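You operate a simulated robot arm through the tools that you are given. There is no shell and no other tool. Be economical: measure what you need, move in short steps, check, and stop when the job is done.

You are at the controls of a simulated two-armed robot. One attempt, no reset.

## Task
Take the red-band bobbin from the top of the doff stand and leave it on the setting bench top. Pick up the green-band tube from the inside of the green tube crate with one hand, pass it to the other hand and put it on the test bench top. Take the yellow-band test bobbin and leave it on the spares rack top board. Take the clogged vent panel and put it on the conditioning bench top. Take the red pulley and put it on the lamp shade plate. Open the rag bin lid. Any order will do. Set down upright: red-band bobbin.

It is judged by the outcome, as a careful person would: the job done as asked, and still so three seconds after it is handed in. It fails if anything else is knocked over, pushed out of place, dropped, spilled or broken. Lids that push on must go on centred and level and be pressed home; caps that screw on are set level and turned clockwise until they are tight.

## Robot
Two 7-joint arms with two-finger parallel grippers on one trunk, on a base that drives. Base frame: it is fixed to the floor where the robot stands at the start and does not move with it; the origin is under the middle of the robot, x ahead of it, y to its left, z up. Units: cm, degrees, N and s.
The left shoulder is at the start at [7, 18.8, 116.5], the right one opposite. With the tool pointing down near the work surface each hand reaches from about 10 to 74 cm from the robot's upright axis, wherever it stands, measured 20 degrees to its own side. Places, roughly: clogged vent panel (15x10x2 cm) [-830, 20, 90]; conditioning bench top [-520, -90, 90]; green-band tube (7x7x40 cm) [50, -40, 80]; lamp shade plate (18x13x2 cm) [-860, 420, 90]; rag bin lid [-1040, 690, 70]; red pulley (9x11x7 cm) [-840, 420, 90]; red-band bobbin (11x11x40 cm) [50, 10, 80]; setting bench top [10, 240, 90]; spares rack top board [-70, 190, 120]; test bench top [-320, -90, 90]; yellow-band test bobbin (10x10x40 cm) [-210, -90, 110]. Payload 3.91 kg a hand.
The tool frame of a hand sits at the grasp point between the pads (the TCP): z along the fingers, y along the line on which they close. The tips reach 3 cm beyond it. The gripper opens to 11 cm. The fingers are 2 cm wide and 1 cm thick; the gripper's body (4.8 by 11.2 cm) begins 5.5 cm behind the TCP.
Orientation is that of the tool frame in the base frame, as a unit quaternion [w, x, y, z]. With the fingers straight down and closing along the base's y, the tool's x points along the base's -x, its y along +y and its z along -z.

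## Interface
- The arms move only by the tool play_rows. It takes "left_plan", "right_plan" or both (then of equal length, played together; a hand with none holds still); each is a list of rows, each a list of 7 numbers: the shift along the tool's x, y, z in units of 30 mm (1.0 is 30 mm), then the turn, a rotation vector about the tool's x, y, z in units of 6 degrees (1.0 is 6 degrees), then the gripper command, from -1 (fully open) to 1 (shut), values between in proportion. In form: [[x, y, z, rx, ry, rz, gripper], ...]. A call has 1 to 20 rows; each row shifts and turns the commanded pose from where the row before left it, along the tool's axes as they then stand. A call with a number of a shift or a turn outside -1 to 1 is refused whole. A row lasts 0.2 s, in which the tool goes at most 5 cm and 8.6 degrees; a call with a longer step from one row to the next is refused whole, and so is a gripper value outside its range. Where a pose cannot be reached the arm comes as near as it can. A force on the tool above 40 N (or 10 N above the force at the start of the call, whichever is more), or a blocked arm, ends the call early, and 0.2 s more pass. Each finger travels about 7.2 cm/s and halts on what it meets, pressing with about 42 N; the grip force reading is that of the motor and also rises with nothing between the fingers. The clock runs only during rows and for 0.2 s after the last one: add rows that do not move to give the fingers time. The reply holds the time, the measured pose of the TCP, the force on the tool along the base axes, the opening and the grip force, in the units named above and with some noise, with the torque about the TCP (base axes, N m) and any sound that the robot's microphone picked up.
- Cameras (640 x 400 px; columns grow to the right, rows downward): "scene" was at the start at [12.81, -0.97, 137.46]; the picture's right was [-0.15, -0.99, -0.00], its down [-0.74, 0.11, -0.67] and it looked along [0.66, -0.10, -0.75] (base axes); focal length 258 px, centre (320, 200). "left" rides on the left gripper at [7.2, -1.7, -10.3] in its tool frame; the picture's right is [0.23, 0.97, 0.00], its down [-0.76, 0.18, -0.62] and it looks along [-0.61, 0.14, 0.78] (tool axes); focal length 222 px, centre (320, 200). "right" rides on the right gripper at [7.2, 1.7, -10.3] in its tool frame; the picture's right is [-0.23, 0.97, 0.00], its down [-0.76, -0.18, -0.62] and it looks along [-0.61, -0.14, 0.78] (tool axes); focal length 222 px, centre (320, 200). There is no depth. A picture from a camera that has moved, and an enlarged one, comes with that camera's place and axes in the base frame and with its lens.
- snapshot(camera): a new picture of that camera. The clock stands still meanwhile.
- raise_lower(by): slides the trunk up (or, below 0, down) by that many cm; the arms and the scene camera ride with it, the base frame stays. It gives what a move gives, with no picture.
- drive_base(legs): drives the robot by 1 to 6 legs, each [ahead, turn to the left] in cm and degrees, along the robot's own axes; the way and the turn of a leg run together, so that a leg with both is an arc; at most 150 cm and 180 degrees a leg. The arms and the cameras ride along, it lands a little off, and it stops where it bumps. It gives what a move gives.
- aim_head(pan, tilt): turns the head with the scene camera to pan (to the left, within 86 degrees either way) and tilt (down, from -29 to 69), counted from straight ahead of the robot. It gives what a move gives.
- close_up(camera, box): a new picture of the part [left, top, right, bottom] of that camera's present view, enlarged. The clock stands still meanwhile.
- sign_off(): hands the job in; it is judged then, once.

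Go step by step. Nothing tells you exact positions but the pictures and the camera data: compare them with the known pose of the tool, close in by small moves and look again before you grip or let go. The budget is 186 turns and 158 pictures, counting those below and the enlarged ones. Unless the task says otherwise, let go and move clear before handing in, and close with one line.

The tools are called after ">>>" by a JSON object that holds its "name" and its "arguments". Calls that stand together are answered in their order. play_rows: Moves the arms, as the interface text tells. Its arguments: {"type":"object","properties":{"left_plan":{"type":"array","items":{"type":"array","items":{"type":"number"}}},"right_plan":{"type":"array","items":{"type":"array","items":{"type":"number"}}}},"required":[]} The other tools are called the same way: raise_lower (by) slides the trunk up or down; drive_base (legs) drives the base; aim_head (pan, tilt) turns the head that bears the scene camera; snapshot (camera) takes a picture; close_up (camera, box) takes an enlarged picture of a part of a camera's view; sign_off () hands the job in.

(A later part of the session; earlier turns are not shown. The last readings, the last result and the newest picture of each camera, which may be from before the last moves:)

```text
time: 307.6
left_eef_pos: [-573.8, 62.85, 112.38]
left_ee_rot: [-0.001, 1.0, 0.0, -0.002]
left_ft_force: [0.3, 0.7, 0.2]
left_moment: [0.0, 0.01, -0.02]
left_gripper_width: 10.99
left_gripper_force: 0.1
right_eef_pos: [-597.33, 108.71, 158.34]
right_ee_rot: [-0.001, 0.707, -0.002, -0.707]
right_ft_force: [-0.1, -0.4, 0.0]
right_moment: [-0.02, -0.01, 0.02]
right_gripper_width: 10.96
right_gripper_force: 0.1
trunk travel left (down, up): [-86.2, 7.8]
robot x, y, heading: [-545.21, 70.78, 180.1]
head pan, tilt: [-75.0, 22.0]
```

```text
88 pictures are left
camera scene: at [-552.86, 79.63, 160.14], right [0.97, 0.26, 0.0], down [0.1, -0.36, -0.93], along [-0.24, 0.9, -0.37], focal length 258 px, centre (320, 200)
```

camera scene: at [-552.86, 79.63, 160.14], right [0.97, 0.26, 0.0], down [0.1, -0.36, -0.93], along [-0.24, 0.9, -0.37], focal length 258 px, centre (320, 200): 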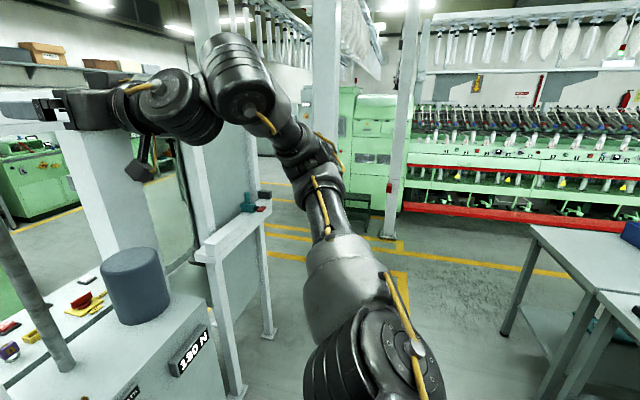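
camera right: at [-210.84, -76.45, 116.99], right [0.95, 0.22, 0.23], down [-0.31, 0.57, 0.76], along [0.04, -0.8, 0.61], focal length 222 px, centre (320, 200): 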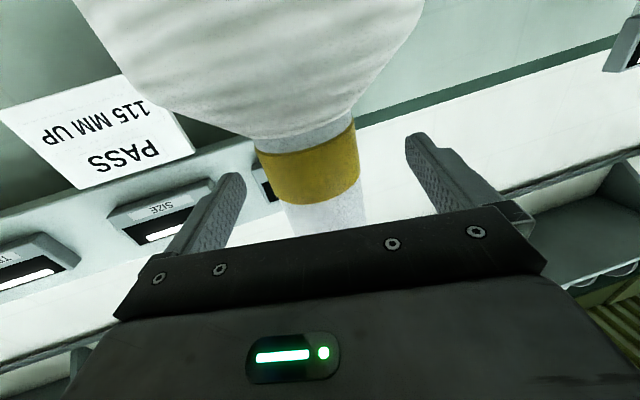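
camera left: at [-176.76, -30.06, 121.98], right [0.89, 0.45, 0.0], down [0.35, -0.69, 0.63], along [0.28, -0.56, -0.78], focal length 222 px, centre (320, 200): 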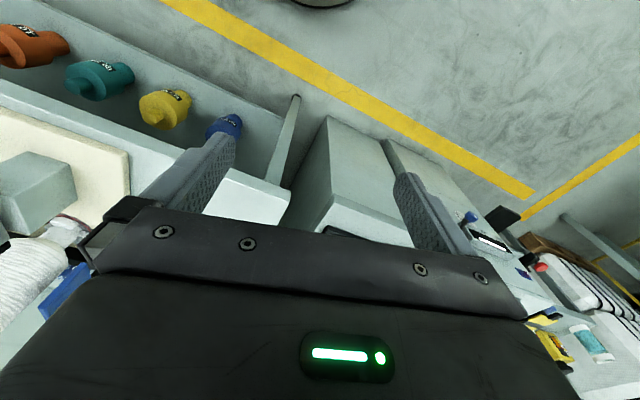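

The way to the aisle is clear between the post near (-584, 227) and the table near (-456, 253). I drive through and turn along the aisle.

>>> {"name": "drive_base", "arguments": {"legs": [[0, -96], [115, 0], [116, 0], [0, 96], [60, 0]]}}

>>> {"name": "aim_head", "arguments": {"pan": 0, "tilt": 22}}

>>> {"name": "snapshot", "arguments": {"camera": "scene"}}

>>> {"name": "aim_head", "arguments": {"pan": 35, "tilt": 25}}

>>> {"name": "snapshot", "arguments": {"camera": "scene"}}

```text
time: 325.7
left_eef_pos: [-540.99, 304.6, 112.49]
left_ee_rot: [-0.002, 0.966, -0.259, -0.002]
left_ft_force: [-0.4, 0.1, 0.0]
left_moment: [0.01, 0.05, 0.03]
left_gripper_width: 11.03
left_gripper_force: 0.0
right_eef_pos: [-537.45, 356.72, 158.49]
right_ee_rot: [0.192, -0.678, 0.194, 0.682]
right_ft_force: [1.0, -0.2, 0.1]
right_moment: [0.0, 0.01, 0.04]
right_gripper_width: 11.0
right_gripper_force: 0.0
trunk travel left (down, up): [-86.2, 7.8]
robot x, y, heading: [-512.93, 297.19, 149.9]
head pan, tilt: [-75.0, 22.0]
stopped in leg 4: the force on the tool passed its limit (the readings are from after the stop); the commanded pose is now the measured one
```

```text
time: 327.2
left_eef_pos: [-541.2, 304.55, 112.31]
left_ee_rot: [-0.002, 0.966, -0.259, -0.001]
left_ft_force: [0.4, 0.1, -0.1]
left_moment: [0.01, -0.01, 0.0]
left_gripper_width: 11.02
left_gripper_force: 0.0
right_eef_pos: [-538.05, 356.83, 158.42]
right_ee_rot: [0.191, -0.679, 0.194, 0.681]
right_ft_force: [3.7, -2.0, -2.1]
right_moment: [-0.17, -0.03, -0.3]
right_gripper_width: 11.0
right_gripper_force: 0.0
trunk travel left (down, up): [-86.2, 7.8]
robot x, y, heading: [-512.93, 297.04, 149.8]
head pan, tilt: [0.0, 22.0]
```

```text
87 pictures are left
camera scene: at [-525.12, 304.43, 160.16], right [0.5, 0.86, 0.0], down [0.32, -0.19, -0.93], along [-0.8, 0.47, -0.37], focal length 258 px, centre (320, 200)
```

scene: 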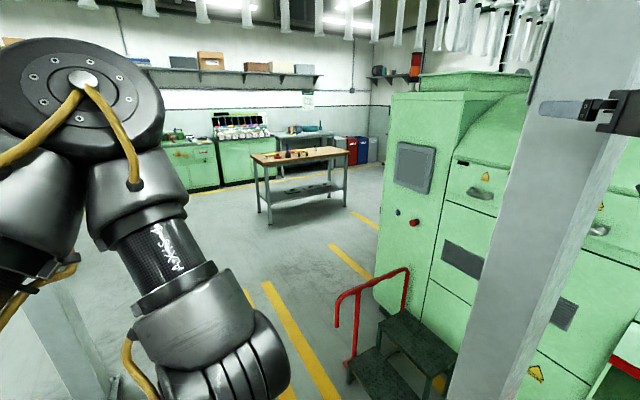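

```text
time: 328.2
left_eef_pos: [-541.29, 304.69, 112.32]
left_ee_rot: [-0.003, 0.966, -0.258, 0.0]
left_ft_force: [0.9, -0.3, 0.3]
left_moment: [0.0, -0.03, 0.02]
left_gripper_width: 10.97
left_gripper_force: 0.0
right_eef_pos: [-537.92, 356.88, 158.46]
right_ee_rot: [0.192, -0.68, 0.194, 0.681]
right_ft_force: [4.3, -1.7, -2.4]
right_moment: [-0.18, 0.0, -0.31]
right_gripper_width: 11.01
right_gripper_force: 0.0
trunk travel left (down, up): [-86.2, 7.8]
robot x, y, heading: [-513.12, 296.89, 149.8]
head pan, tilt: [35.0, 25.0]
```

```text
86 pictures are left
camera scene: at [-526.29, 298.99, 159.68], right [-0.08, 1.0, 0.0], down [0.42, 0.03, -0.91], along [-0.9, -0.07, -0.42], focal length 258 px, centre (320, 200)
```

scene: 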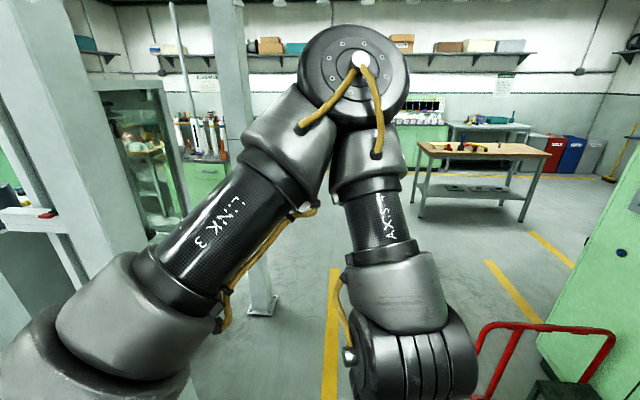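

The right fingers brushed the fixed column, nothing moved. I turn away, back off slightly, then pass between column and post at y≈285.

>>> {"name": "drive_base", "arguments": {"legs": [[0, -20], [-15, 0], [0, 50], [100, 0], [75, 0]]}}

>>> {"name": "aim_head", "arguments": {"pan": 50, "tilt": 22}}

>>> {"name": "snapshot", "arguments": {"camera": "scene"}}

```text
time: 341.3
left_eef_pos: [-705.29, 279.88, 112.34]
left_ee_rot: [-0.001, 1.0, -0.002, -0.001]
left_ft_force: [-0.1, -0.3, 0.2]
left_moment: [0.03, 0.0, 0.0]
left_gripper_width: 11.0
left_gripper_force: 0.0
right_eef_pos: [-728.27, 326.79, 158.28]
right_ee_rot: [0.013, -0.707, 0.014, 0.707]
right_ft_force: [0.3, -0.7, 0.3]
right_moment: [-0.01, -0.01, -0.03]
right_gripper_width: 10.98
right_gripper_force: 0.1
trunk travel left (down, up): [-86.2, 7.8]
robot x, y, heading: [-677.01, 287.26, 179.5]
head pan, tilt: [35.0, 25.0]
```

```text
time: 342.0
left_eef_pos: [-705.39, 279.92, 112.27]
left_ee_rot: [-0.002, 1.0, -0.002, 0.001]
left_ft_force: [0.4, 0.1, 0.2]
left_moment: [-0.02, 0.0, 0.01]
left_gripper_width: 10.99
left_gripper_force: 0.0
right_eef_pos: [-728.34, 326.68, 158.36]
right_ee_rot: [-0.012, 0.707, -0.013, -0.707]
right_ft_force: [-0.7, 0.7, 0.3]
right_moment: [0.0, 0.03, 0.0]
right_gripper_width: 10.96
right_gripper_force: 0.2
trunk travel left (down, up): [-86.2, 7.8]
robot x, y, heading: [-677.07, 287.72, 179.7]
head pan, tilt: [50.0, 22.0]
```

```text
85 pictures are left
camera scene: at [-688.01, 280.55, 160.14], right [-0.76, 0.65, 0.0], down [0.24, 0.28, -0.93], along [-0.6, -0.7, -0.37], focal length 258 px, centre (320, 200)
```

scene: 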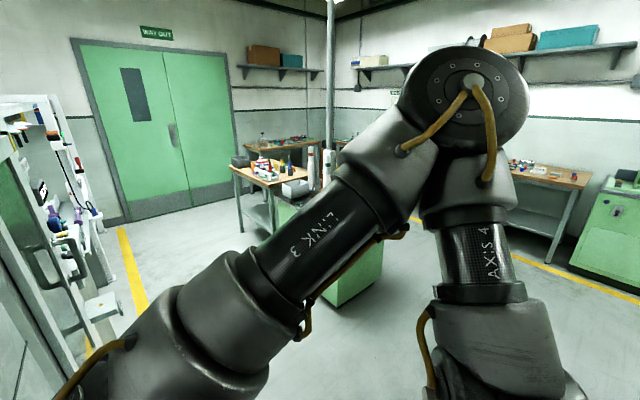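

The panel's bench is to the left; the pulley's bench is near on the right, so I do the pulley first. I look right.

>>> {"name": "aim_head", "arguments": {"pan": -30, "tilt": 22}}

>>> {"name": "snapshot", "arguments": {"camera": "scene"}}

>>> {"name": "close_up", "arguments": {"camera": "scene", "box": [160, 100, 400, 250]}}

```text
time: 343.6
left_eef_pos: [-705.43, 279.9, 112.37]
left_ee_rot: [-0.002, 1.0, -0.002, 0.0]
left_ft_force: [0.6, -0.1, 0.2]
left_moment: [0.01, -0.02, -0.01]
left_gripper_width: 10.99
left_gripper_force: 0.1
right_eef_pos: [-728.4, 326.96, 158.22]
right_ee_rot: [0.012, -0.707, 0.013, 0.707]
right_ft_force: [0.5, -0.1, 0.1]
right_moment: [-0.01, 0.01, 0.01]
right_gripper_width: 10.99
right_gripper_force: 0.0
trunk travel left (down, up): [-86.2, 7.8]
robot x, y, heading: [-676.76, 287.18, 179.3]
head pan, tilt: [-30.0, 22.0]
```

```text
84 pictures are left
camera scene: at [-689.91, 292.31, 160.14], right [0.51, 0.86, 0.0], down [0.32, -0.19, -0.93], along [-0.8, 0.47, -0.37], focal length 258 px, centre (320, 200)
```

scene: 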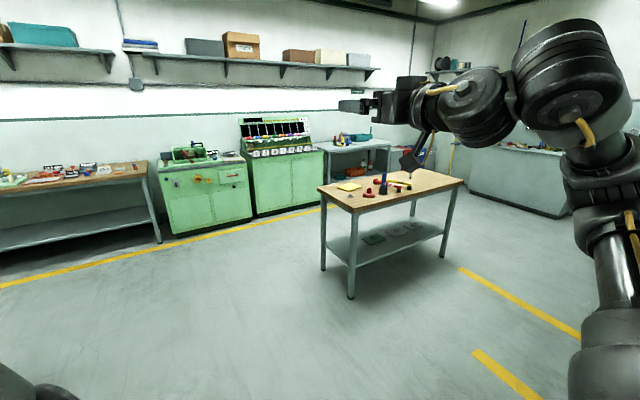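

```text
2.67 times, centred on (280, 175) of scene
camera zoom: at [-689.91, 292.31, 160.14], right [0.51, 0.86, 0.0], down [0.32, -0.19, -0.93], along [-0.8, 0.47, -0.37], focal length 689 px, centre (427, 267)
```

zoom: 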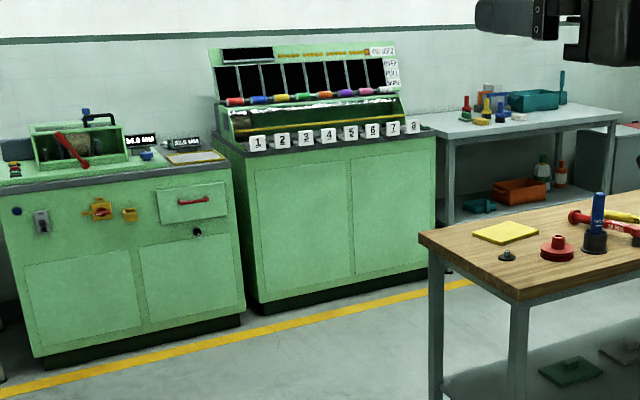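

The red pulley is at about (-832, 420) and the yellow lamp shade plate at (-856, 420), both near the bench's south edge (y≈396). I put the right hand back pointing down, then drive to the south side of that bench.

>>> {"name": "play_rows", "arguments": {"right_plan": [[1, 0, 0, 0, 0, 0, -1], [1, 0, 0, 0, 0, 0, -1], [1, 0, 0, 0, 0, 0, -1], [1, 0, 0, 0, 0, 0, -1], [1, 0, 0, 0, 0, 0, -1], [0, 0, 0, 0, 1, 0, -1], [0, 0, 0, 0, 1, 0, -1], [0, 0, 0, 0, 1, 0, -1], [0, 0, 0, 0, 1, 0, -1], [0, 0, 0, 0, 1, 0, -1], [0, 0, 0, 0, 1, 0, -1], [0, 0, 0, 0, 1, 0, -1], [0, 0, 0, 0, 1, 0, -1], [0, 0, 0, 0, 1, 0, -1], [0, 0, 0, 0, 1, 0, -1], [0, 0, 0, 0, 1, 0, -1], [0, 0, 0, 0, 1, 0, -1], [0, 0, 0, 0, 1, 0, -1], [0, 0, 0, 0, 1, 0, -1], [0, 0, 0, 0, 1, 0, -1]]}}

>>> {"name": "drive_base", "arguments": {"legs": [[150, 0], [24, 0], [0, -90]]}}

>>> {"name": "aim_head", "arguments": {"pan": 0, "tilt": 38}}

>>> {"name": "snapshot", "arguments": {"camera": "scene"}}

```text
time: 347.8
left_eef_pos: [-705.39, 279.79, 112.23]
left_ee_rot: [-0.003, 1.0, -0.002, 0.0]
left_ft_force: [-1.2, 0.1, 0.1]
left_moment: [0.05, 0.03, -0.01]
left_gripper_width: 10.99
left_gripper_force: 0.1
right_eef_pos: [-728.06, 325.82, 142.14]
right_ee_rot: [0.001, 1.0, -0.017, -0.001]
right_ft_force: [0.0, -0.6, 0.2]
right_moment: [0.03, -0.03, 0.0]
right_gripper_width: 10.99
right_gripper_force: 0.0
right hand out of reach, approached as far as the arm can: row 20
trunk travel left (down, up): [-86.2, 7.8]
robot x, y, heading: [-676.93, 286.67, 179.6]
head pan, tilt: [-30.0, 22.0]
```

```text
time: 360.5
left_eef_pos: [-861.91, 318.39, 112.29]
left_ee_rot: [0.001, -0.705, 0.709, -0.001]
left_ft_force: [-0.3, 0.0, -0.1]
left_moment: [0.01, 0.02, 0.04]
left_gripper_width: 11.01
left_gripper_force: 0.0
right_eef_pos: [-815.94, 340.91, 142.02]
right_ee_rot: [0.0, -0.695, 0.719, 0.002]
right_ft_force: [1.3, -0.6, -0.6]
right_moment: [0.01, -0.01, 0.0]
right_gripper_width: 10.99
right_gripper_force: 0.0
trunk travel left (down, up): [-86.2, 7.8]
robot x, y, heading: [-854.3, 289.81, 89.4]
head pan, tilt: [-30.0, 22.0]
```

```text
time: 361.5
left_eef_pos: [-861.83, 318.38, 112.25]
left_ee_rot: [0.001, -0.706, 0.708, -0.001]
left_ft_force: [-0.3, 0.8, -0.2]
left_moment: [0.0, 0.0, -0.04]
left_gripper_width: 11.01
left_gripper_force: 0.0
right_eef_pos: [-815.74, 340.85, 142.14]
right_ee_rot: [0.001, -0.694, 0.72, 0.004]
right_ft_force: [0.2, -0.9, -0.6]
right_moment: [-0.02, 0.02, -0.04]
right_gripper_width: 11.02
right_gripper_force: 0.0
trunk travel left (down, up): [-86.2, 7.8]
robot x, y, heading: [-854.48, 290.31, 89.4]
head pan, tilt: [0.0, 38.0]
```

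```text
82 pictures are left
camera scene: at [-854.25, 303.79, 157.63], right [1.0, -0.01, 0.0], down [-0.01, -0.62, -0.79], along [0.01, 0.79, -0.62], focal length 258 px, centre (320, 200)
```

scene: 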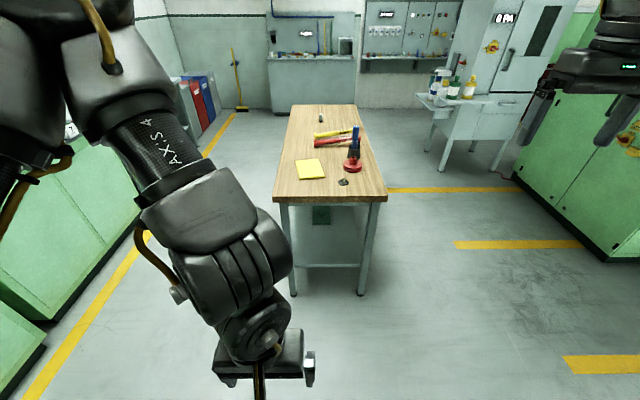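

The pulley and plate lie ahead on the wooden bench top. I drive up to about 10 cm short of it and look closer.

>>> {"name": "drive_base", "arguments": {"legs": [[71, 0.6]]}}

>>> {"name": "aim_head", "arguments": {"pan": -8, "tilt": 50}}

>>> {"name": "snapshot", "arguments": {"camera": "scene"}}

>>> {"name": "close_up", "arguments": {"camera": "scene", "box": [240, 120, 440, 260]}}

```text
time: 365.4
left_eef_pos: [-861.95, 388.91, 112.35]
left_ee_rot: [-0.002, 0.71, -0.704, 0.001]
left_ft_force: [-0.3, -0.5, -0.1]
left_moment: [0.02, -0.03, -0.01]
left_gripper_width: 10.97
left_gripper_force: 0.1
right_eef_pos: [-816.26, 411.82, 142.19]
right_ee_rot: [0.0, -0.699, 0.715, 0.004]
right_ft_force: [0.4, 0.0, -0.2]
right_moment: [0.01, 0.01, -0.02]
right_gripper_width: 11.02
right_gripper_force: 0.1
trunk travel left (down, up): [-86.2, 7.8]
robot x, y, heading: [-853.78, 360.73, 90.3]
head pan, tilt: [0.0, 38.0]
```

```text
time: 366.1
left_eef_pos: [-861.98, 388.88, 112.16]
left_ee_rot: [-0.001, 0.71, -0.704, 0.002]
left_ft_force: [-0.1, -0.2, 0.8]
left_moment: [-0.02, 0.0, 0.02]
left_gripper_width: 11.01
left_gripper_force: 0.1
right_eef_pos: [-816.41, 412.06, 142.09]
right_ee_rot: [0.0, -0.699, 0.715, 0.002]
right_ft_force: [1.3, 0.4, 0.1]
right_moment: [-0.02, 0.01, -0.01]
right_gripper_width: 10.99
right_gripper_force: 0.0
trunk travel left (down, up): [-86.2, 7.8]
robot x, y, heading: [-854.5, 360.64, 90.3]
head pan, tilt: [-8.0, 50.0]
```

```text
81 pictures are left
camera scene: at [-853.18, 373.51, 155.91], right [0.99, -0.14, 0.0], down [-0.1, -0.76, -0.64], along [0.09, 0.64, -0.77], focal length 258 px, centre (320, 200)
```

scene: 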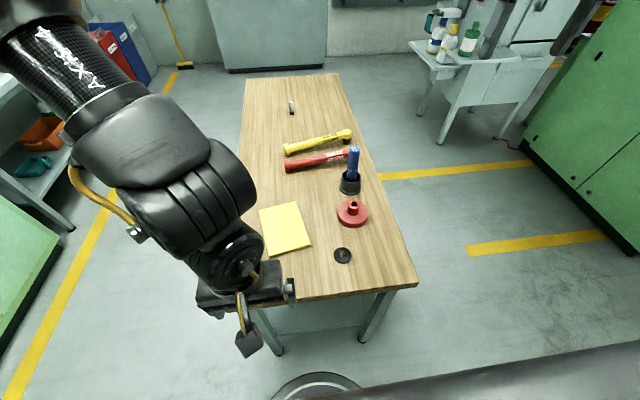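

```text
2.86 times, centred on (340, 190) of scene
camera zoom: at [-853.18, 373.51, 155.91], right [0.99, -0.14, 0.0], down [-0.1, -0.76, -0.64], along [0.09, 0.64, -0.77], focal length 738 px, centre (263, 229)
```

zoom: 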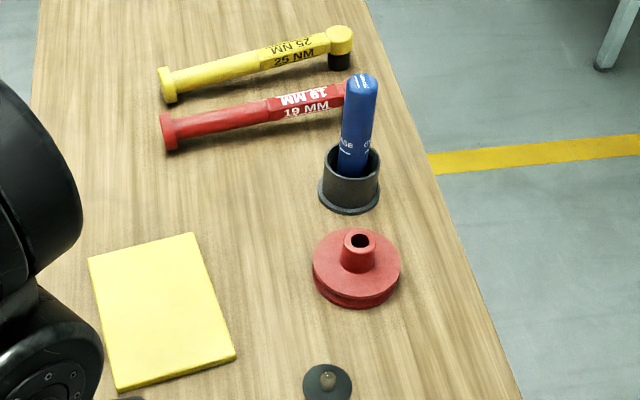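

The pulley's hub is at about (-836, 421) with the bench top at z≈88; the plate's centre is at (-857.5, 418.5). I bring the right hand above the hub and move the left hand aside.

>>> {"name": "play_rows", "arguments": {"left_plan": [[0, 1, 0, 0, 0, 0, -1], [0, 1, 0, 0, 0, 0, -1], [0, 1, 0, 0, 0, 0, -1], [0, 1, 0, 0, 0, 0, -1], [0, 0, 0, 0, 0, 0, -1], [0, 0, 0, 0, 0, 0, -1], [0, 0, 0, 0, 0, 0, -1], [0, 0, 0, 0, 0, 0, -1], [0, 0, 0, 0, 0, 0, -1], [0, 0, 0, 0, 0, 0, -1], [0, 0, 0, 0, 0, 0, -1], [0, 0, 0, 0, 0, 0, -1]], "right_plan": [[0, 0, 1, 0, 0, 0, -1], [0, 0, 1, 0, 0, 0, -1], [0, 0, 1, 0, 0, 0, -1], [0, 0, 1, 0, 0, 0, -1], [-0.43, 0.93, 1, 0, 0, 0, -1], [-0.43, 0.93, 1, 0, 0, 0, -1], [-0.43, 0.93, 1, 0, 0, 0, -1], [-0.43, 0.93, 1, 0, 0, 0, -1], [-0.43, 0.93, 1, 0, 0, 0, -1], [-0.43, 0.93, 1, 0, 0, 0, -1], [-0.43, 0.93, 1, 0, 0, 0, -1], [0, 0, 0, 0, 0, 0, -1]]}}

>>> {"name": "snapshot", "arguments": {"camera": "right"}}

>>> {"name": "snapshot", "arguments": {"camera": "scene"}}

```text
time: 368.7
left_eef_pos: [-861.99, 388.76, 112.23]
left_ee_rot: [-0.001, 0.71, -0.704, 0.002]
left_ft_force: [-0.9, -0.5, -0.8]
left_moment: [0.0, -0.01, -0.02]
left_gripper_width: 10.99
left_gripper_force: 0.0
left hand out of reach, approached as far as the arm can: row 1, 2, 3, 4
right_eef_pos: [-835.84, 421.61, 109.31]
right_ee_rot: [0.0, -0.699, 0.715, 0.003]
right_ft_force: [0.3, 0.0, 0.8]
right_moment: [0.0, 0.03, -0.03]
right_gripper_width: 11.01
right_gripper_force: 0.0
trunk travel left (down, up): [-86.2, 7.8]
robot x, y, heading: [-854.45, 360.62, 90.3]
head pan, tilt: [-8.0, 50.0]
```

```text
79 pictures are left
camera right: at [-837.73, 414.23, 119.64], right [-0.97, 0.25, 0.0], down [0.2, 0.75, 0.63], along [0.15, 0.61, -0.78], focal length 222 px, centre (320, 200)
```

right: 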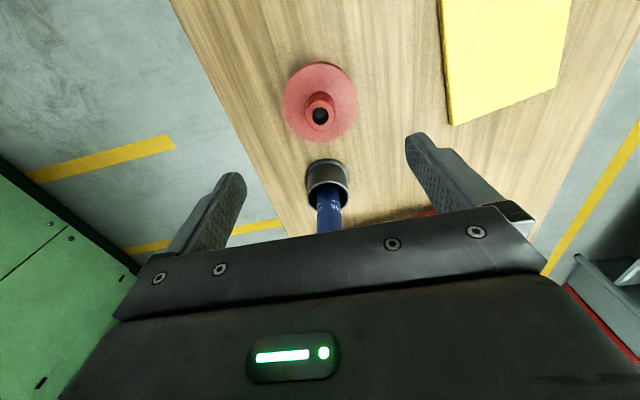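

```text
78 pictures are left
camera scene: at [-853.14, 373.41, 155.92], right [0.99, -0.14, 0.0], down [-0.1, -0.76, -0.64], along [0.09, 0.64, -0.77], focal length 258 px, centre (320, 200)
```

scene: 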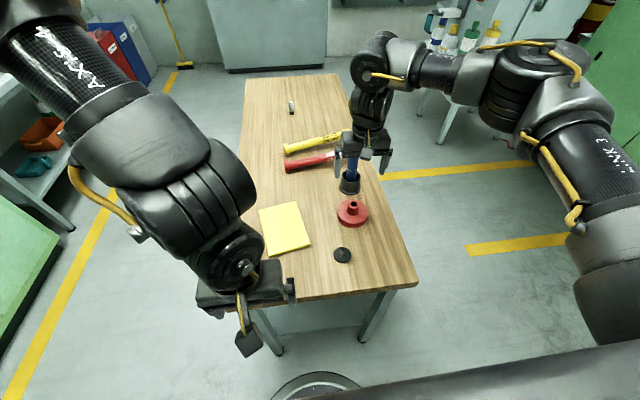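

Both views put the hub at (-836, 421.7). I lower so that the fingertips stay just above the pulley's disc.

>>> {"name": "play_rows", "arguments": {"right_plan": [[0, 0, 1, 0, 0, 0, -1], [0, 0, 1, 0, 0, 0, -1], [0, 0, 1, 0, 0, 0, -1], [0, 0, 1, 0, 0, 0, -1], [0, 0, 0.7, 0, 0, 0, -1], [0, 0, 0, 0, 0, 0, -1]]}}

>>> {"name": "snapshot", "arguments": {"camera": "right"}}

>>> {"name": "close_up", "arguments": {"camera": "scene", "box": [280, 120, 440, 260]}}

```text
time: 370.1
left_eef_pos: [-862.12, 388.99, 112.38]
left_ee_rot: [0.0, 0.71, -0.704, 0.002]
left_ft_force: [0.0, 0.7, -0.3]
left_moment: [0.01, 0.02, 0.02]
left_gripper_width: 11.0
left_gripper_force: 0.0
right_eef_pos: [-836.04, 421.66, 95.25]
right_ee_rot: [0.001, -0.699, 0.715, 0.003]
right_ft_force: [-0.6, 0.2, -0.3]
right_moment: [0.01, 0.0, -0.01]
right_gripper_width: 11.0
right_gripper_force: 0.1
trunk travel left (down, up): [-86.2, 7.8]
robot x, y, heading: [-854.2, 360.58, 90.2]
head pan, tilt: [-8.0, 50.0]
```

```text
77 pictures are left
camera right: at [-837.9, 414.27, 105.53], right [-0.97, 0.25, 0.0], down [0.2, 0.75, 0.63], along [0.15, 0.61, -0.78], focal length 222 px, centre (320, 200)
```

right: 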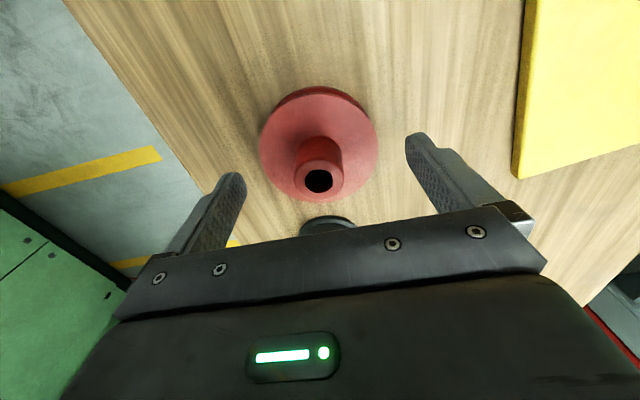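

```text
2.86 times, centred on (360, 190) of scene
camera zoom: at [-853.2, 373.44, 155.91], right [0.99, -0.14, 0.0], down [-0.1, -0.76, -0.64], along [0.09, 0.64, -0.77], focal length 738 px, centre (206, 229)
```

zoom: 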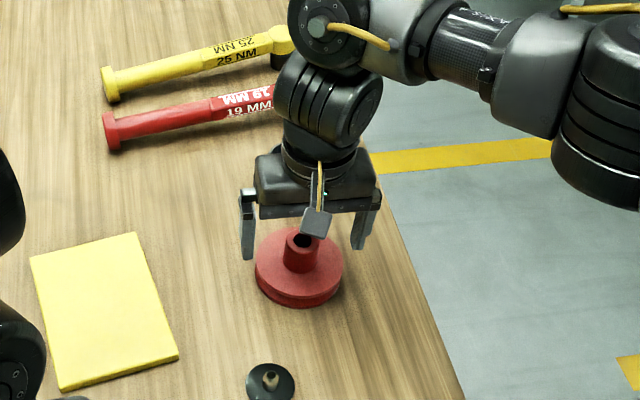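

The hub stands 3–4 cm above the disc between the fingers. I close and lift.

>>> {"name": "play_rows", "arguments": {"right_plan": [[0, 0, 0, 0, 0, 0, -0.3], [0, 0, 0, 0, 0, 0, 0.2], [0, 0, 0, 0, 0, 0, 0.6], [0, 0, 0, 0, 0, 0, 1], [0, 0, 0, 0, 0, 0, 1], [0, 0, 0, 0, 0, 0, 1], [0, 0, -0.8, 0, 0, 0, 1], [0, 0, -0.8, 0, 0, 0, 1], [0, 0, -0.8, 0, 0, 0, 1], [0, 0, 0, 0, 0, 0, 1]]}}

>>> {"name": "snapshot", "arguments": {"camera": "scene"}}

```text
time: 372.3
left_eef_pos: [-862.11, 389.09, 112.14]
left_ee_rot: [-0.001, 0.71, -0.705, 0.001]
left_ft_force: [0.1, -0.1, 0.7]
left_moment: [0.03, 0.01, -0.01]
left_gripper_width: 10.99
left_gripper_force: 0.0
right_eef_pos: [-835.8, 421.9, 102.37]
right_ee_rot: [0.0, -0.699, 0.715, 0.002]
right_ft_force: [-0.6, 0.4, 0.5]
right_moment: [0.0, 0.02, -0.01]
right_gripper_width: 0.0
right_gripper_force: 37.6
trunk travel left (down, up): [-86.2, 7.8]
robot x, y, heading: [-854.12, 360.49, 90.0]
head pan, tilt: [-8.0, 50.0]
```

```text
75 pictures are left
camera scene: at [-853.17, 373.51, 155.91], right [0.99, -0.14, 0.0], down [-0.1, -0.76, -0.64], along [0.09, 0.64, -0.77], focal length 258 px, centre (320, 200)
```

scene: 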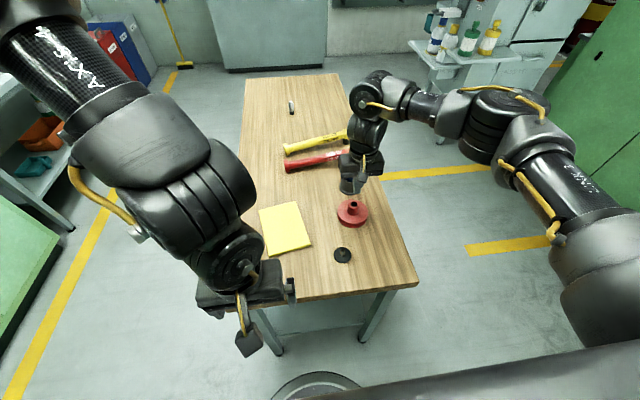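

The fingers closed above the hub: a re-triangulation from the two hand pictures puts the hub top at z≈92, (-835.5, 423.3), so this bench is at z≈85. I open, shift forward 1.5 cm and look after going lower.

>>> {"name": "play_rows", "arguments": {"right_plan": [[0, 0, 0, 0, 0, 0, -1], [0, 0, 0, 0, 0, 0, -1], [0, 0, 0, 0, 0, 0, -1], [0, 0, 0, 0, 0, 0, -1], [-0.5, -0.1, 0, 0, 0, 0, -1], [0, 0, 0.9, 0, 0, 0, -1], [0, 0, 0.9, 0, 0, 0, -1], [0, 0, 0.9, 0, 0, 0, -1], [0, 0, 0.3, 0, 0, 0, -1], [0, 0, 0, 0, 0, 0, -1]]}}

>>> {"name": "snapshot", "arguments": {"camera": "right"}}

>>> {"name": "close_up", "arguments": {"camera": "scene", "box": [280, 120, 440, 260]}}

```text
time: 374.5
left_eef_pos: [-862.1, 388.86, 112.25]
left_ee_rot: [-0.001, 0.71, -0.704, 0.001]
left_ft_force: [-0.5, 0.1, 0.3]
left_moment: [0.0, 0.0, 0.0]
left_gripper_width: 11.01
left_gripper_force: 0.1
right_eef_pos: [-835.45, 423.27, 93.1]
right_ee_rot: [0.0, -0.7, 0.714, 0.003]
right_ft_force: [0.0, -0.6, -0.6]
right_moment: [0.04, -0.03, 0.02]
right_gripper_width: 10.98
right_gripper_force: 0.1
trunk travel left (down, up): [-86.2, 7.8]
robot x, y, heading: [-854.43, 360.8, 90.4]
head pan, tilt: [-8.0, 50.0]
```

```text
74 pictures are left
camera right: at [-837.43, 415.99, 103.47], right [-0.97, 0.25, 0.0], down [0.2, 0.75, 0.63], along [0.15, 0.61, -0.78], focal length 222 px, centre (320, 200)
```

right: 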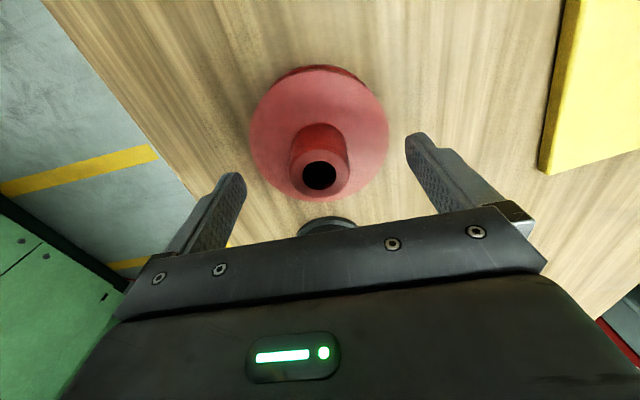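

```text
2.86 times, centred on (360, 190) of scene
camera zoom: at [-853.16, 373.46, 155.91], right [0.99, -0.14, 0.0], down [-0.1, -0.76, -0.64], along [0.09, 0.64, -0.77], focal length 738 px, centre (206, 229)
```

zoom: 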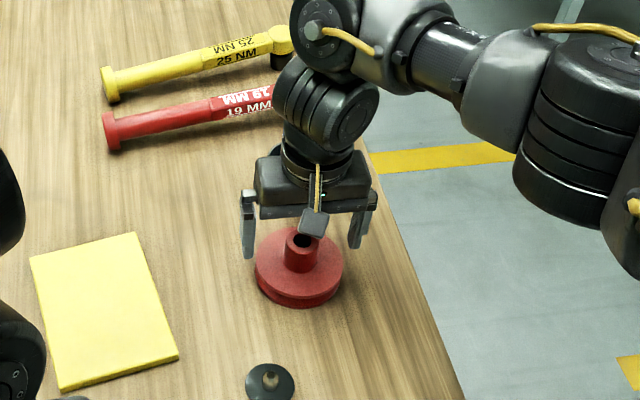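

Consistent: hub top z≈92.2. I lower another 1 cm and close.

>>> {"name": "play_rows", "arguments": {"right_plan": [[0, 0, 0.33, 0, 0, 0, -1], [0, 0, 0, 0, 0, 0, -0.3], [0, 0, 0, 0, 0, 0, 0.2], [0, 0, 0, 0, 0, 0, 0.6], [0, 0, 0, 0, 0, 0, 1], [0, 0, 0, 0, 0, 0, 1], [0, 0, 0, 0, 0, 0, 1]]}}

```text
time: 376.1
left_eef_pos: [-862.1, 388.89, 112.27]
left_ee_rot: [-0.002, 0.71, -0.704, 0.001]
left_ft_force: [0.1, 0.3, -0.2]
left_moment: [-0.03, 0.01, -0.01]
left_gripper_width: 10.99
left_gripper_force: 0.0
right_eef_pos: [-835.57, 423.25, 92.3]
right_ee_rot: [0.0, -0.7, 0.714, 0.002]
right_ft_force: [-0.5, -0.5, 1.1]
right_moment: [0.0, -0.06, -0.05]
right_gripper_width: 3.6
right_gripper_force: 42.0
trunk travel left (down, up): [-86.2, 7.8]
robot x, y, heading: [-854.31, 361.08, 90.0]
head pan, tilt: [-8.0, 50.0]
```

Gripped (3.6 cm). I lift it and carry it above the yellow plate.

>>> {"name": "play_rows", "arguments": {"right_plan": [[0, 0, -0.9, 0, 0, 0, 1], [0, 0, -0.9, 0, 0, 0, 1], [0, 0, -0.6, 0, 0, 0, 1], [0.1, 0.93, 0, 0, 0, 0, 1], [0.1, 0.93, 0, 0, 0, 0, 1], [0.1, 0.93, 0, 0, 0, 0, 1], [0.1, 0.93, 0, 0, 0, 0, 1], [0.1, 0.93, 0, 0, 0, 0, 1], [0.1, 0.93, 0, 0, 0, 0, 1], [0.1, 0.93, 0, 0, 0, 0, 1], [0.1, 0.93, 0, 0, 0, 0, 1], [0, 0, 0, 0, 0, 0, 1]]}}

>>> {"name": "snapshot", "arguments": {"camera": "right"}}

>>> {"name": "close_up", "arguments": {"camera": "scene", "box": [220, 120, 400, 280]}}

```text
time: 378.7
left_eef_pos: [-861.88, 389.08, 112.27]
left_ee_rot: [0.0, 0.71, -0.704, 0.001]
left_ft_force: [0.4, -0.1, 0.2]
left_moment: [-0.03, 0.03, 0.01]
left_gripper_width: 10.99
left_gripper_force: 0.0
right_eef_pos: [-857.78, 421.05, 99.5]
right_ee_rot: [0.0, -0.7, 0.714, 0.003]
right_ft_force: [1.6, 0.2, -3.8]
right_moment: [0.01, 0.0, -0.03]
right_gripper_width: 3.57
right_gripper_force: 42.2
trunk travel left (down, up): [-86.2, 7.8]
robot x, y, heading: [-854.15, 360.66, 90.2]
head pan, tilt: [-8.0, 50.0]
```

```text
72 pictures are left
camera right: at [-859.74, 413.81, 109.75], right [-0.97, 0.25, 0.01], down [0.2, 0.76, 0.63], along [0.15, 0.61, -0.78], focal length 222 px, centre (320, 200)
```

right: 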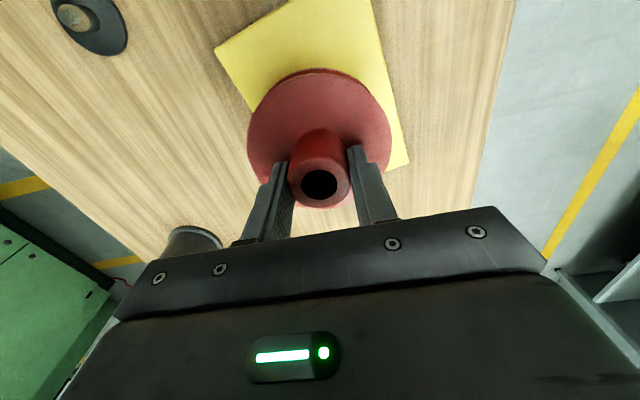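

```text
2.50 times, centred on (310, 200) of scene
camera zoom: at [-853.1, 373.55, 155.9], right [0.99, -0.14, 0.0], down [-0.1, -0.76, -0.64], along [0.09, 0.64, -0.77], focal length 646 px, centre (345, 200)
```

zoom: 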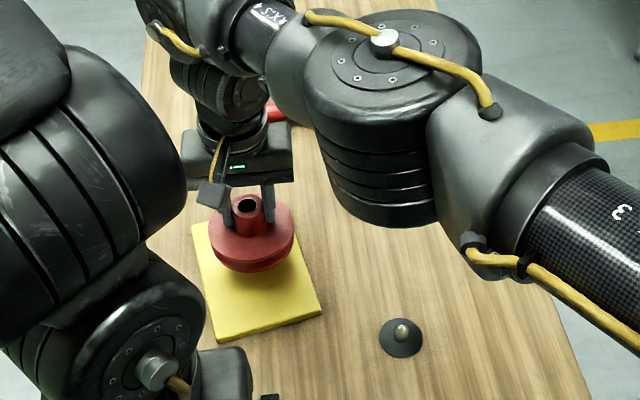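

The pulley is above the plate's centre (-858.4, 421.3). I lower it gently onto the plate.

>>> {"name": "play_rows", "arguments": {"right_plan": [[0, 0.15, 0.6, 0, 0, 0, 1], [0, 0, 0.5, 0, 0, 0, 1], [0, 0, 0.3, 0, 0, 0, 1], [0, 0, 0.15, 0, 0, 0, 1], [0, 0, 0.1, 0, 0, 0, 1], [0, 0, 0, 0, 0, 0, 1]]}}

```text
time: 380.1
left_eef_pos: [-862.07, 388.99, 112.3]
left_ee_rot: [-0.001, 0.71, -0.704, 0.002]
left_ft_force: [-0.2, 0.2, -0.3]
left_moment: [-0.03, -0.03, 0.01]
left_gripper_width: 11.0
left_gripper_force: 0.0
right_eef_pos: [-858.0, 421.34, 94.56]
right_ee_rot: [0.0, -0.7, 0.714, 0.003]
right_ft_force: [-0.4, 0.1, -4.6]
right_moment: [0.02, -0.02, 0.04]
right_gripper_width: 3.61
right_gripper_force: 42.0
trunk travel left (down, up): [-86.2, 7.8]
robot x, y, heading: [-854.21, 360.7, 90.2]
head pan, tilt: [-8.0, 50.0]
```

>>> {"name": "play_rows", "arguments": {"right_plan": [[0, 0, 0.07, 0, 0, 0, 1], [0, 0, 0.07, 0, 0, 0, 1], [0, 0, 0, 0, 0, 0, 1]]}}

```text
time: 380.9
left_eef_pos: [-862.08, 388.91, 112.19]
left_ee_rot: [-0.001, 0.71, -0.704, 0.001]
left_ft_force: [-0.7, 0.2, 0.6]
left_moment: [0.01, 0.0, 0.0]
left_gripper_width: 11.02
left_gripper_force: 0.0
right_eef_pos: [-858.21, 421.28, 94.11]
right_ee_rot: [0.0, -0.7, 0.714, 0.002]
right_ft_force: [0.1, 0.1, -3.8]
right_moment: [0.03, 0.0, -0.01]
right_gripper_width: 3.59
right_gripper_force: 42.2
trunk travel left (down, up): [-86.2, 7.8]
robot x, y, heading: [-854.14, 360.59, 90.1]
head pan, tilt: [-8.0, 50.0]
```

>>> {"name": "play_rows", "arguments": {"right_plan": [[0, 0, 0.08, 0, 0, 0, 1], [0, 0, 0.08, 0, 0, 0, 1], [0, 0, 0.08, 0, 0, 0, 1], [0, 0, 0, 0, 0, 0, 1]]}}

```text
time: 381.9
left_eef_pos: [-861.98, 388.71, 112.41]
left_ee_rot: [-0.001, 0.71, -0.704, 0.002]
left_ft_force: [0.1, 0.4, -1.0]
left_moment: [-0.02, 0.01, -0.02]
left_gripper_width: 10.97
left_gripper_force: 0.1
right_eef_pos: [-858.15, 421.39, 93.72]
right_ee_rot: [0.001, -0.7, 0.714, 0.005]
right_ft_force: [-2.1, 1.2, 14.3]
right_moment: [-0.77, -0.29, -0.07]
right_gripper_width: 3.58
right_gripper_force: 42.0
trunk travel left (down, up): [-86.2, 7.8]
robot x, y, heading: [-854.04, 360.74, 90.1]
head pan, tilt: [-8.0, 50.0]
```

It rests on the plate. I ease slightly, open and lift away.

>>> {"name": "play_rows", "arguments": {"right_plan": [[0, 0, -0.06, 0, 0, 0, 1], [0, 0, 0, 0, 0, 0, 0.2], [0, 0, 0, 0, 0, 0, -0.1], [0, 0, 0, 0, 0, 0, -0.5], [0, 0, 0, 0, 0, 0, -0.5], [0, 0, -0.8, 0, 0, 0, -0.5], [0, 0, -1, 0, 0, 0, -0.5], [0, 0, -1, 0, 0, 0, -0.5], [0, 0, -1, 0, 0, 0, -1], [0, -0.9, -1, 0, 0, 0, -1], [0, -0.9, -1, 0, 0, 0, -1], [0, -0.9, -1, 0, 0, 0, -1], [0, -0.9, -1, 0, 0, 0, -1], [0, -0.9, -1, 0, 0, 0, -1], [0, 0, 0, 0, 0, 0, -1]]}}

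>>> {"name": "snapshot", "arguments": {"camera": "scene"}}

```text
time: 385.1
left_eef_pos: [-862.09, 388.84, 112.21]
left_ee_rot: [-0.001, 0.71, -0.704, 0.002]
left_ft_force: [0.0, 0.3, 0.8]
left_moment: [-0.02, -0.04, 0.0]
left_gripper_width: 11.02
left_gripper_force: 0.1
right_eef_pos: [-844.61, 420.99, 120.34]
right_ee_rot: [0.001, -0.7, 0.714, 0.001]
right_ft_force: [-1.1, 0.4, 0.0]
right_moment: [0.01, 0.0, -0.01]
right_gripper_width: 10.99
right_gripper_force: 0.0
trunk travel left (down, up): [-86.2, 7.8]
robot x, y, heading: [-854.33, 360.56, 90.2]
head pan, tilt: [-8.0, 50.0]
```

```text
70 pictures are left
camera scene: at [-853.3, 373.5, 155.91], right [0.99, -0.14, 0.0], down [-0.1, -0.76, -0.64], along [0.09, 0.64, -0.77], focal length 258 px, centre (320, 200)
```

scene: 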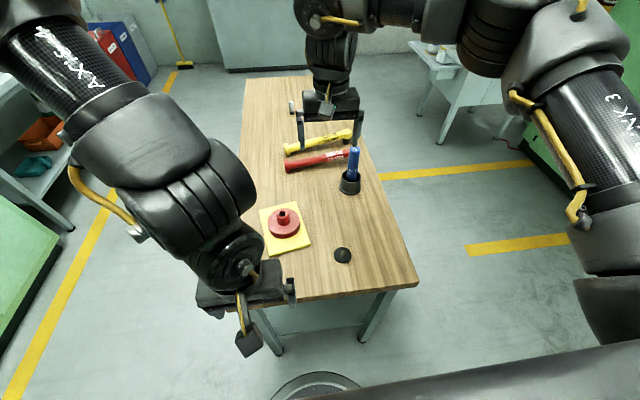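

The pulley sits on the plate. Next the rag bin at about (-1040, 690): I back away and look toward the far left corner.

>>> {"name": "drive_base", "arguments": {"legs": [[-60, 0]]}}

>>> {"name": "aim_head", "arguments": {"pan": 15, "tilt": 20}}

>>> {"name": "snapshot", "arguments": {"camera": "scene"}}

>>> {"name": "close_up", "arguments": {"camera": "scene", "box": [180, 60, 420, 220]}}

```text
time: 388.4
left_eef_pos: [-861.95, 330.24, 112.19]
left_ee_rot: [0.0, 0.715, -0.699, 0.002]
left_ft_force: [0.2, 0.9, 0.5]
left_moment: [-0.02, 0.02, 0.0]
left_gripper_width: 11.0
left_gripper_force: 0.0
right_eef_pos: [-844.8, 362.55, 120.22]
right_ee_rot: [-0.001, -0.704, 0.71, 0.002]
right_ft_force: [0.2, -0.4, 0.3]
right_moment: [0.02, -0.03, -0.05]
right_gripper_width: 10.98
right_gripper_force: 0.1
trunk travel left (down, up): [-86.2, 7.8]
robot x, y, heading: [-853.7, 302.17, 91.3]
head pan, tilt: [-8.0, 50.0]
```

```text
time: 389.4
left_eef_pos: [-861.8, 330.14, 112.25]
left_ee_rot: [-0.001, 0.715, -0.699, 0.001]
left_ft_force: [0.2, -0.5, -0.3]
left_moment: [0.04, -0.01, -0.02]
left_gripper_width: 10.99
left_gripper_force: 0.0
right_eef_pos: [-844.86, 362.47, 120.26]
right_ee_rot: [0.0, -0.704, 0.71, 0.002]
right_ft_force: [0.4, 0.2, 0.2]
right_moment: [-0.02, -0.02, 0.0]
right_gripper_width: 10.98
right_gripper_force: 0.0
trunk travel left (down, up): [-86.2, 7.8]
robot x, y, heading: [-853.69, 302.0, 90.8]
head pan, tilt: [15.0, 20.0]
```

```text
69 pictures are left
camera scene: at [-856.24, 316.15, 160.46], right [0.96, 0.27, 0.0], down [0.09, -0.33, -0.94], along [-0.26, 0.9, -0.34], focal length 258 px, centre (320, 200)
```

scene: 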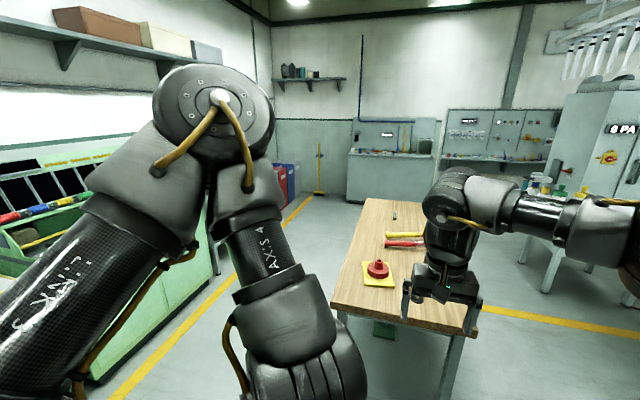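

```text
2.50 times, centred on (300, 140) of scene
camera zoom: at [-856.24, 316.15, 160.46], right [0.96, 0.27, 0.0], down [0.09, -0.33, -0.94], along [-0.26, 0.9, -0.34], focal length 646 px, centre (370, 350)
```

zoom: 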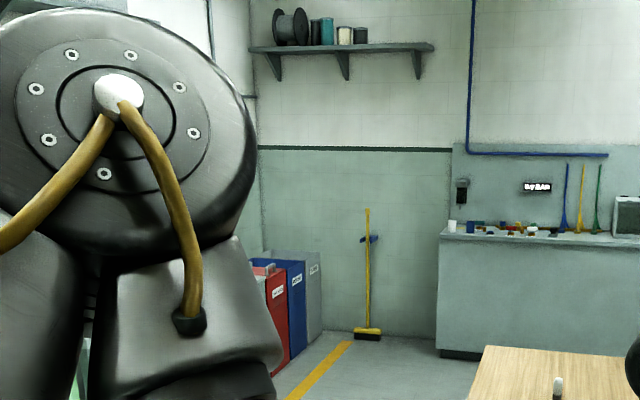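

Three bins (red, blue, grey) stand along the west wall near (-1030, 695) onwards. I drive up the corridor west of the wooden bench and look at them closely.

>>> {"name": "drive_base", "arguments": {"legs": [[0, 89], [92, 0], [0, -90], [140, 0], [130, 0]]}}

>>> {"name": "aim_head", "arguments": {"pan": 40, "tilt": 35}}

>>> {"name": "snapshot", "arguments": {"camera": "scene"}}

```text
time: 414.5
left_eef_pos: [-941.59, 598.08, 112.17]
left_ee_rot: [0.001, -0.69, 0.724, -0.001]
left_ft_force: [0.3, -0.6, 0.6]
left_moment: [-0.03, -0.01, -0.01]
left_gripper_width: 11.0
left_gripper_force: 0.1
right_eef_pos: [-922.31, 629.05, 120.25]
right_ee_rot: [0.0, -0.679, 0.734, 0.003]
right_ft_force: [-1.1, 0.4, -0.8]
right_moment: [-0.01, 0.0, -0.01]
right_gripper_width: 11.0
right_gripper_force: 0.1
trunk travel left (down, up): [-86.2, 7.8]
robot x, y, heading: [-935.56, 569.18, 86.9]
head pan, tilt: [15.0, 20.0]
```

```text
time: 415.4
left_eef_pos: [-941.52, 598.18, 112.3]
left_ee_rot: [0.001, -0.689, 0.725, -0.001]
left_ft_force: [-0.3, -1.0, -0.1]
left_moment: [0.03, -0.01, -0.02]
left_gripper_width: 11.01
left_gripper_force: 0.1
right_eef_pos: [-922.31, 629.12, 120.3]
right_ee_rot: [0.001, -0.679, 0.734, 0.004]
right_ft_force: [0.1, 0.3, 0.8]
right_moment: [0.0, -0.01, 0.01]
right_gripper_width: 11.01
right_gripper_force: 0.1
trunk travel left (down, up): [-86.2, 7.8]
robot x, y, heading: [-935.77, 569.04, 87.2]
head pan, tilt: [40.0, 35.0]
```

```text
67 pictures are left
camera scene: at [-940.39, 581.66, 158.08], right [0.8, 0.6, 0.0], down [0.34, -0.46, -0.82], along [-0.49, 0.66, -0.57], focal length 258 px, centre (320, 200)
```

scene: 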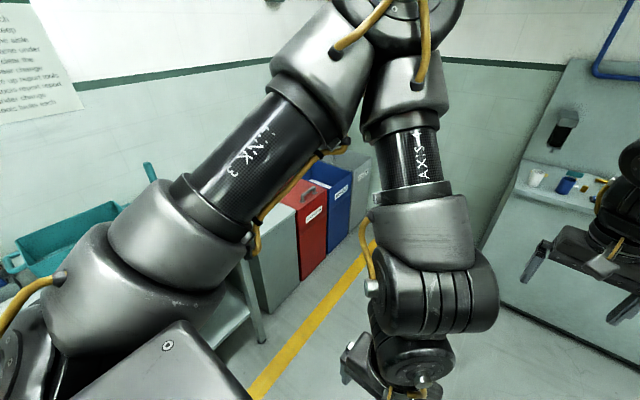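

The bins are partly hidden by my arm. I drive a little further and turn to face them.

>>> {"name": "drive_base", "arguments": {"legs": [[45, 0], [0, 85]]}}

>>> {"name": "aim_head", "arguments": {"pan": -15, "tilt": 42}}

>>> {"name": "snapshot", "arguments": {"camera": "scene"}}

```text
time: 421.9
left_eef_pos: [-961.54, 611.61, 112.27]
left_ee_rot: [-0.002, 0.998, -0.062, 0.0]
left_ft_force: [0.4, 0.2, -0.5]
left_moment: [-0.02, 0.0, -0.02]
left_gripper_width: 11.02
left_gripper_force: 0.0
right_eef_pos: [-990.91, 633.15, 120.25]
right_ee_rot: [0.002, 0.997, -0.078, -0.003]
right_ft_force: [0.5, -0.1, -0.2]
right_moment: [0.0, -0.05, 0.03]
right_gripper_width: 11.0
right_gripper_force: 0.1
trunk travel left (down, up): [-86.2, 7.8]
robot x, y, heading: [-932.44, 615.5, 172.5]
head pan, tilt: [40.0, 35.0]
```

```text
time: 423.1
left_eef_pos: [-961.57, 611.6, 112.14]
left_ee_rot: [-0.002, 0.998, -0.063, 0.0]
left_ft_force: [0.3, -0.4, -0.7]
left_moment: [0.01, -0.02, 0.02]
left_gripper_width: 10.99
left_gripper_force: 0.1
right_eef_pos: [-990.86, 633.11, 120.24]
right_ee_rot: [0.002, 0.997, -0.077, -0.003]
right_ft_force: [-0.2, 0.7, 0.0]
right_moment: [-0.01, -0.01, -0.02]
right_gripper_width: 11.0
right_gripper_force: 0.0
trunk travel left (down, up): [-86.2, 7.8]
robot x, y, heading: [-932.43, 615.24, 172.2]
head pan, tilt: [-15.0, 42.0]
```

```text
66 pictures are left
camera scene: at [-945.07, 619.57, 157.03], right [0.38, 0.92, 0.0], down [0.62, -0.26, -0.74], along [-0.69, 0.28, -0.67], focal length 258 px, centre (320, 200)
```

scene: 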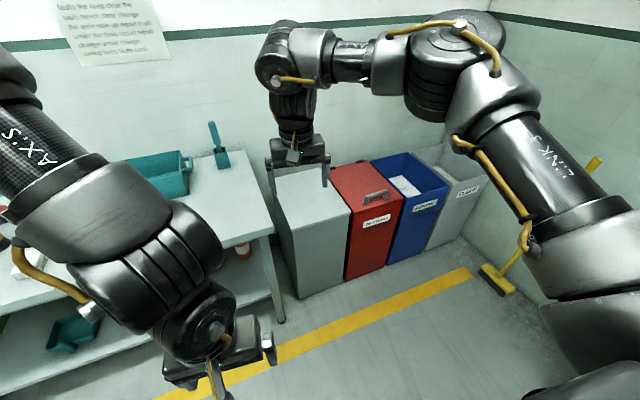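

>>> {"name": "close_up", "arguments": {"camera": "scene", "box": [320, 140, 490, 290]}}

```text
2.67 times, centred on (405, 215) of scene
camera zoom: at [-945.07, 619.57, 157.03], right [0.38, 0.92, 0.0], down [0.62, -0.26, -0.74], along [-0.69, 0.28, -0.67], focal length 689 px, centre (93, 160)
```

zoom: 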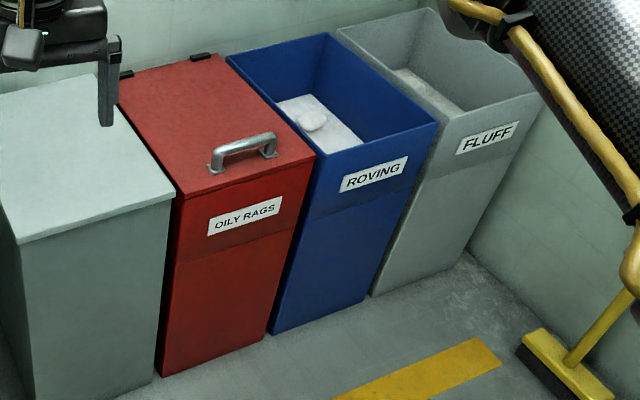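

The red bin is "OILY RAGS": its lid is hinged at the wall side (x≈-1058), with a bar handle near the front at about (-1023, 681), bar height z≈73. I position in front of it, facing the wall.

>>> {"name": "drive_base", "arguments": {"legs": [[0, -41], [64, 0], [0, 49]]}}

>>> {"name": "aim_head", "arguments": {"pan": -8, "tilt": 60}}

>>> {"name": "snapshot", "arguments": {"camera": "scene"}}

>>> {"name": "snapshot", "arguments": {"camera": "right"}}

```text
time: 430.8
left_eef_pos: [-1002.01, 656.72, 112.37]
left_ee_rot: [-0.001, 1.0, -0.009, 0.0]
left_ft_force: [0.2, 0.3, -0.1]
left_moment: [0.0, 0.0, 0.02]
left_gripper_width: 10.99
left_gripper_force: 0.0
right_eef_pos: [-1033.66, 674.87, 120.23]
right_ee_rot: [0.001, 1.0, -0.023, -0.003]
right_ft_force: [-0.6, 0.5, -0.6]
right_moment: [0.0, 0.0, -0.05]
right_gripper_width: 11.02
right_gripper_force: 0.0
trunk travel left (down, up): [-86.2, 7.8]
robot x, y, heading: [-973.82, 663.56, 178.4]
head pan, tilt: [-15.0, 42.0]
```

```text
time: 431.6
left_eef_pos: [-1002.03, 656.59, 112.36]
left_ee_rot: [-0.002, 1.0, -0.008, 0.0]
left_ft_force: [0.3, -0.3, -0.3]
left_moment: [-0.02, -0.01, 0.01]
left_gripper_width: 11.02
left_gripper_force: 0.0
right_eef_pos: [-1033.58, 674.83, 120.29]
right_ee_rot: [0.001, 1.0, -0.024, -0.003]
right_ft_force: [-1.1, -0.2, -0.7]
right_moment: [0.01, -0.03, 0.03]
right_gripper_width: 11.01
right_gripper_force: 0.0
trunk travel left (down, up): [-86.2, 7.8]
robot x, y, heading: [-973.65, 663.84, 178.5]
head pan, tilt: [-8.0, 60.0]
```

```text
64 pictures are left
camera scene: at [-985.15, 665.07, 154.66], right [0.16, 0.99, 0.0], down [0.85, -0.14, -0.5], along [-0.49, 0.08, -0.87], focal length 258 px, centre (320, 200)
```

scene: 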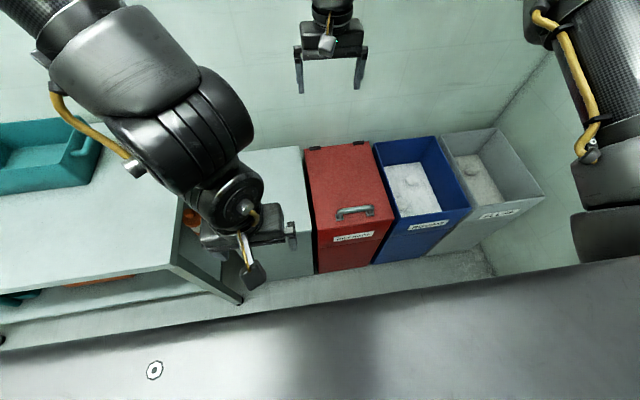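

```text
63 pictures are left
camera right: at [-1026.55, 672.83, 130.6], right [-0.27, -0.96, 0.0], down [-0.75, 0.21, 0.63], along [-0.6, 0.17, -0.78], focal length 222 px, centre (320, 200)
```

right: 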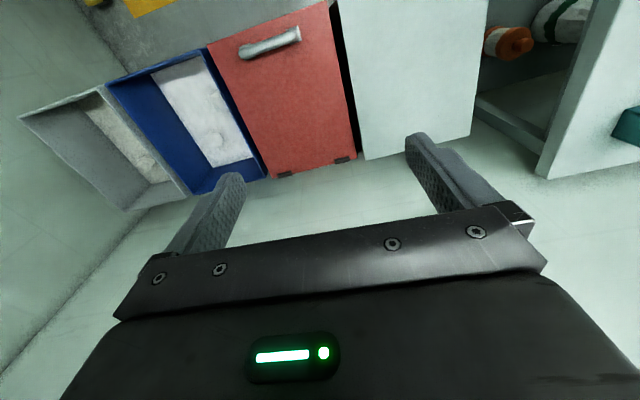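

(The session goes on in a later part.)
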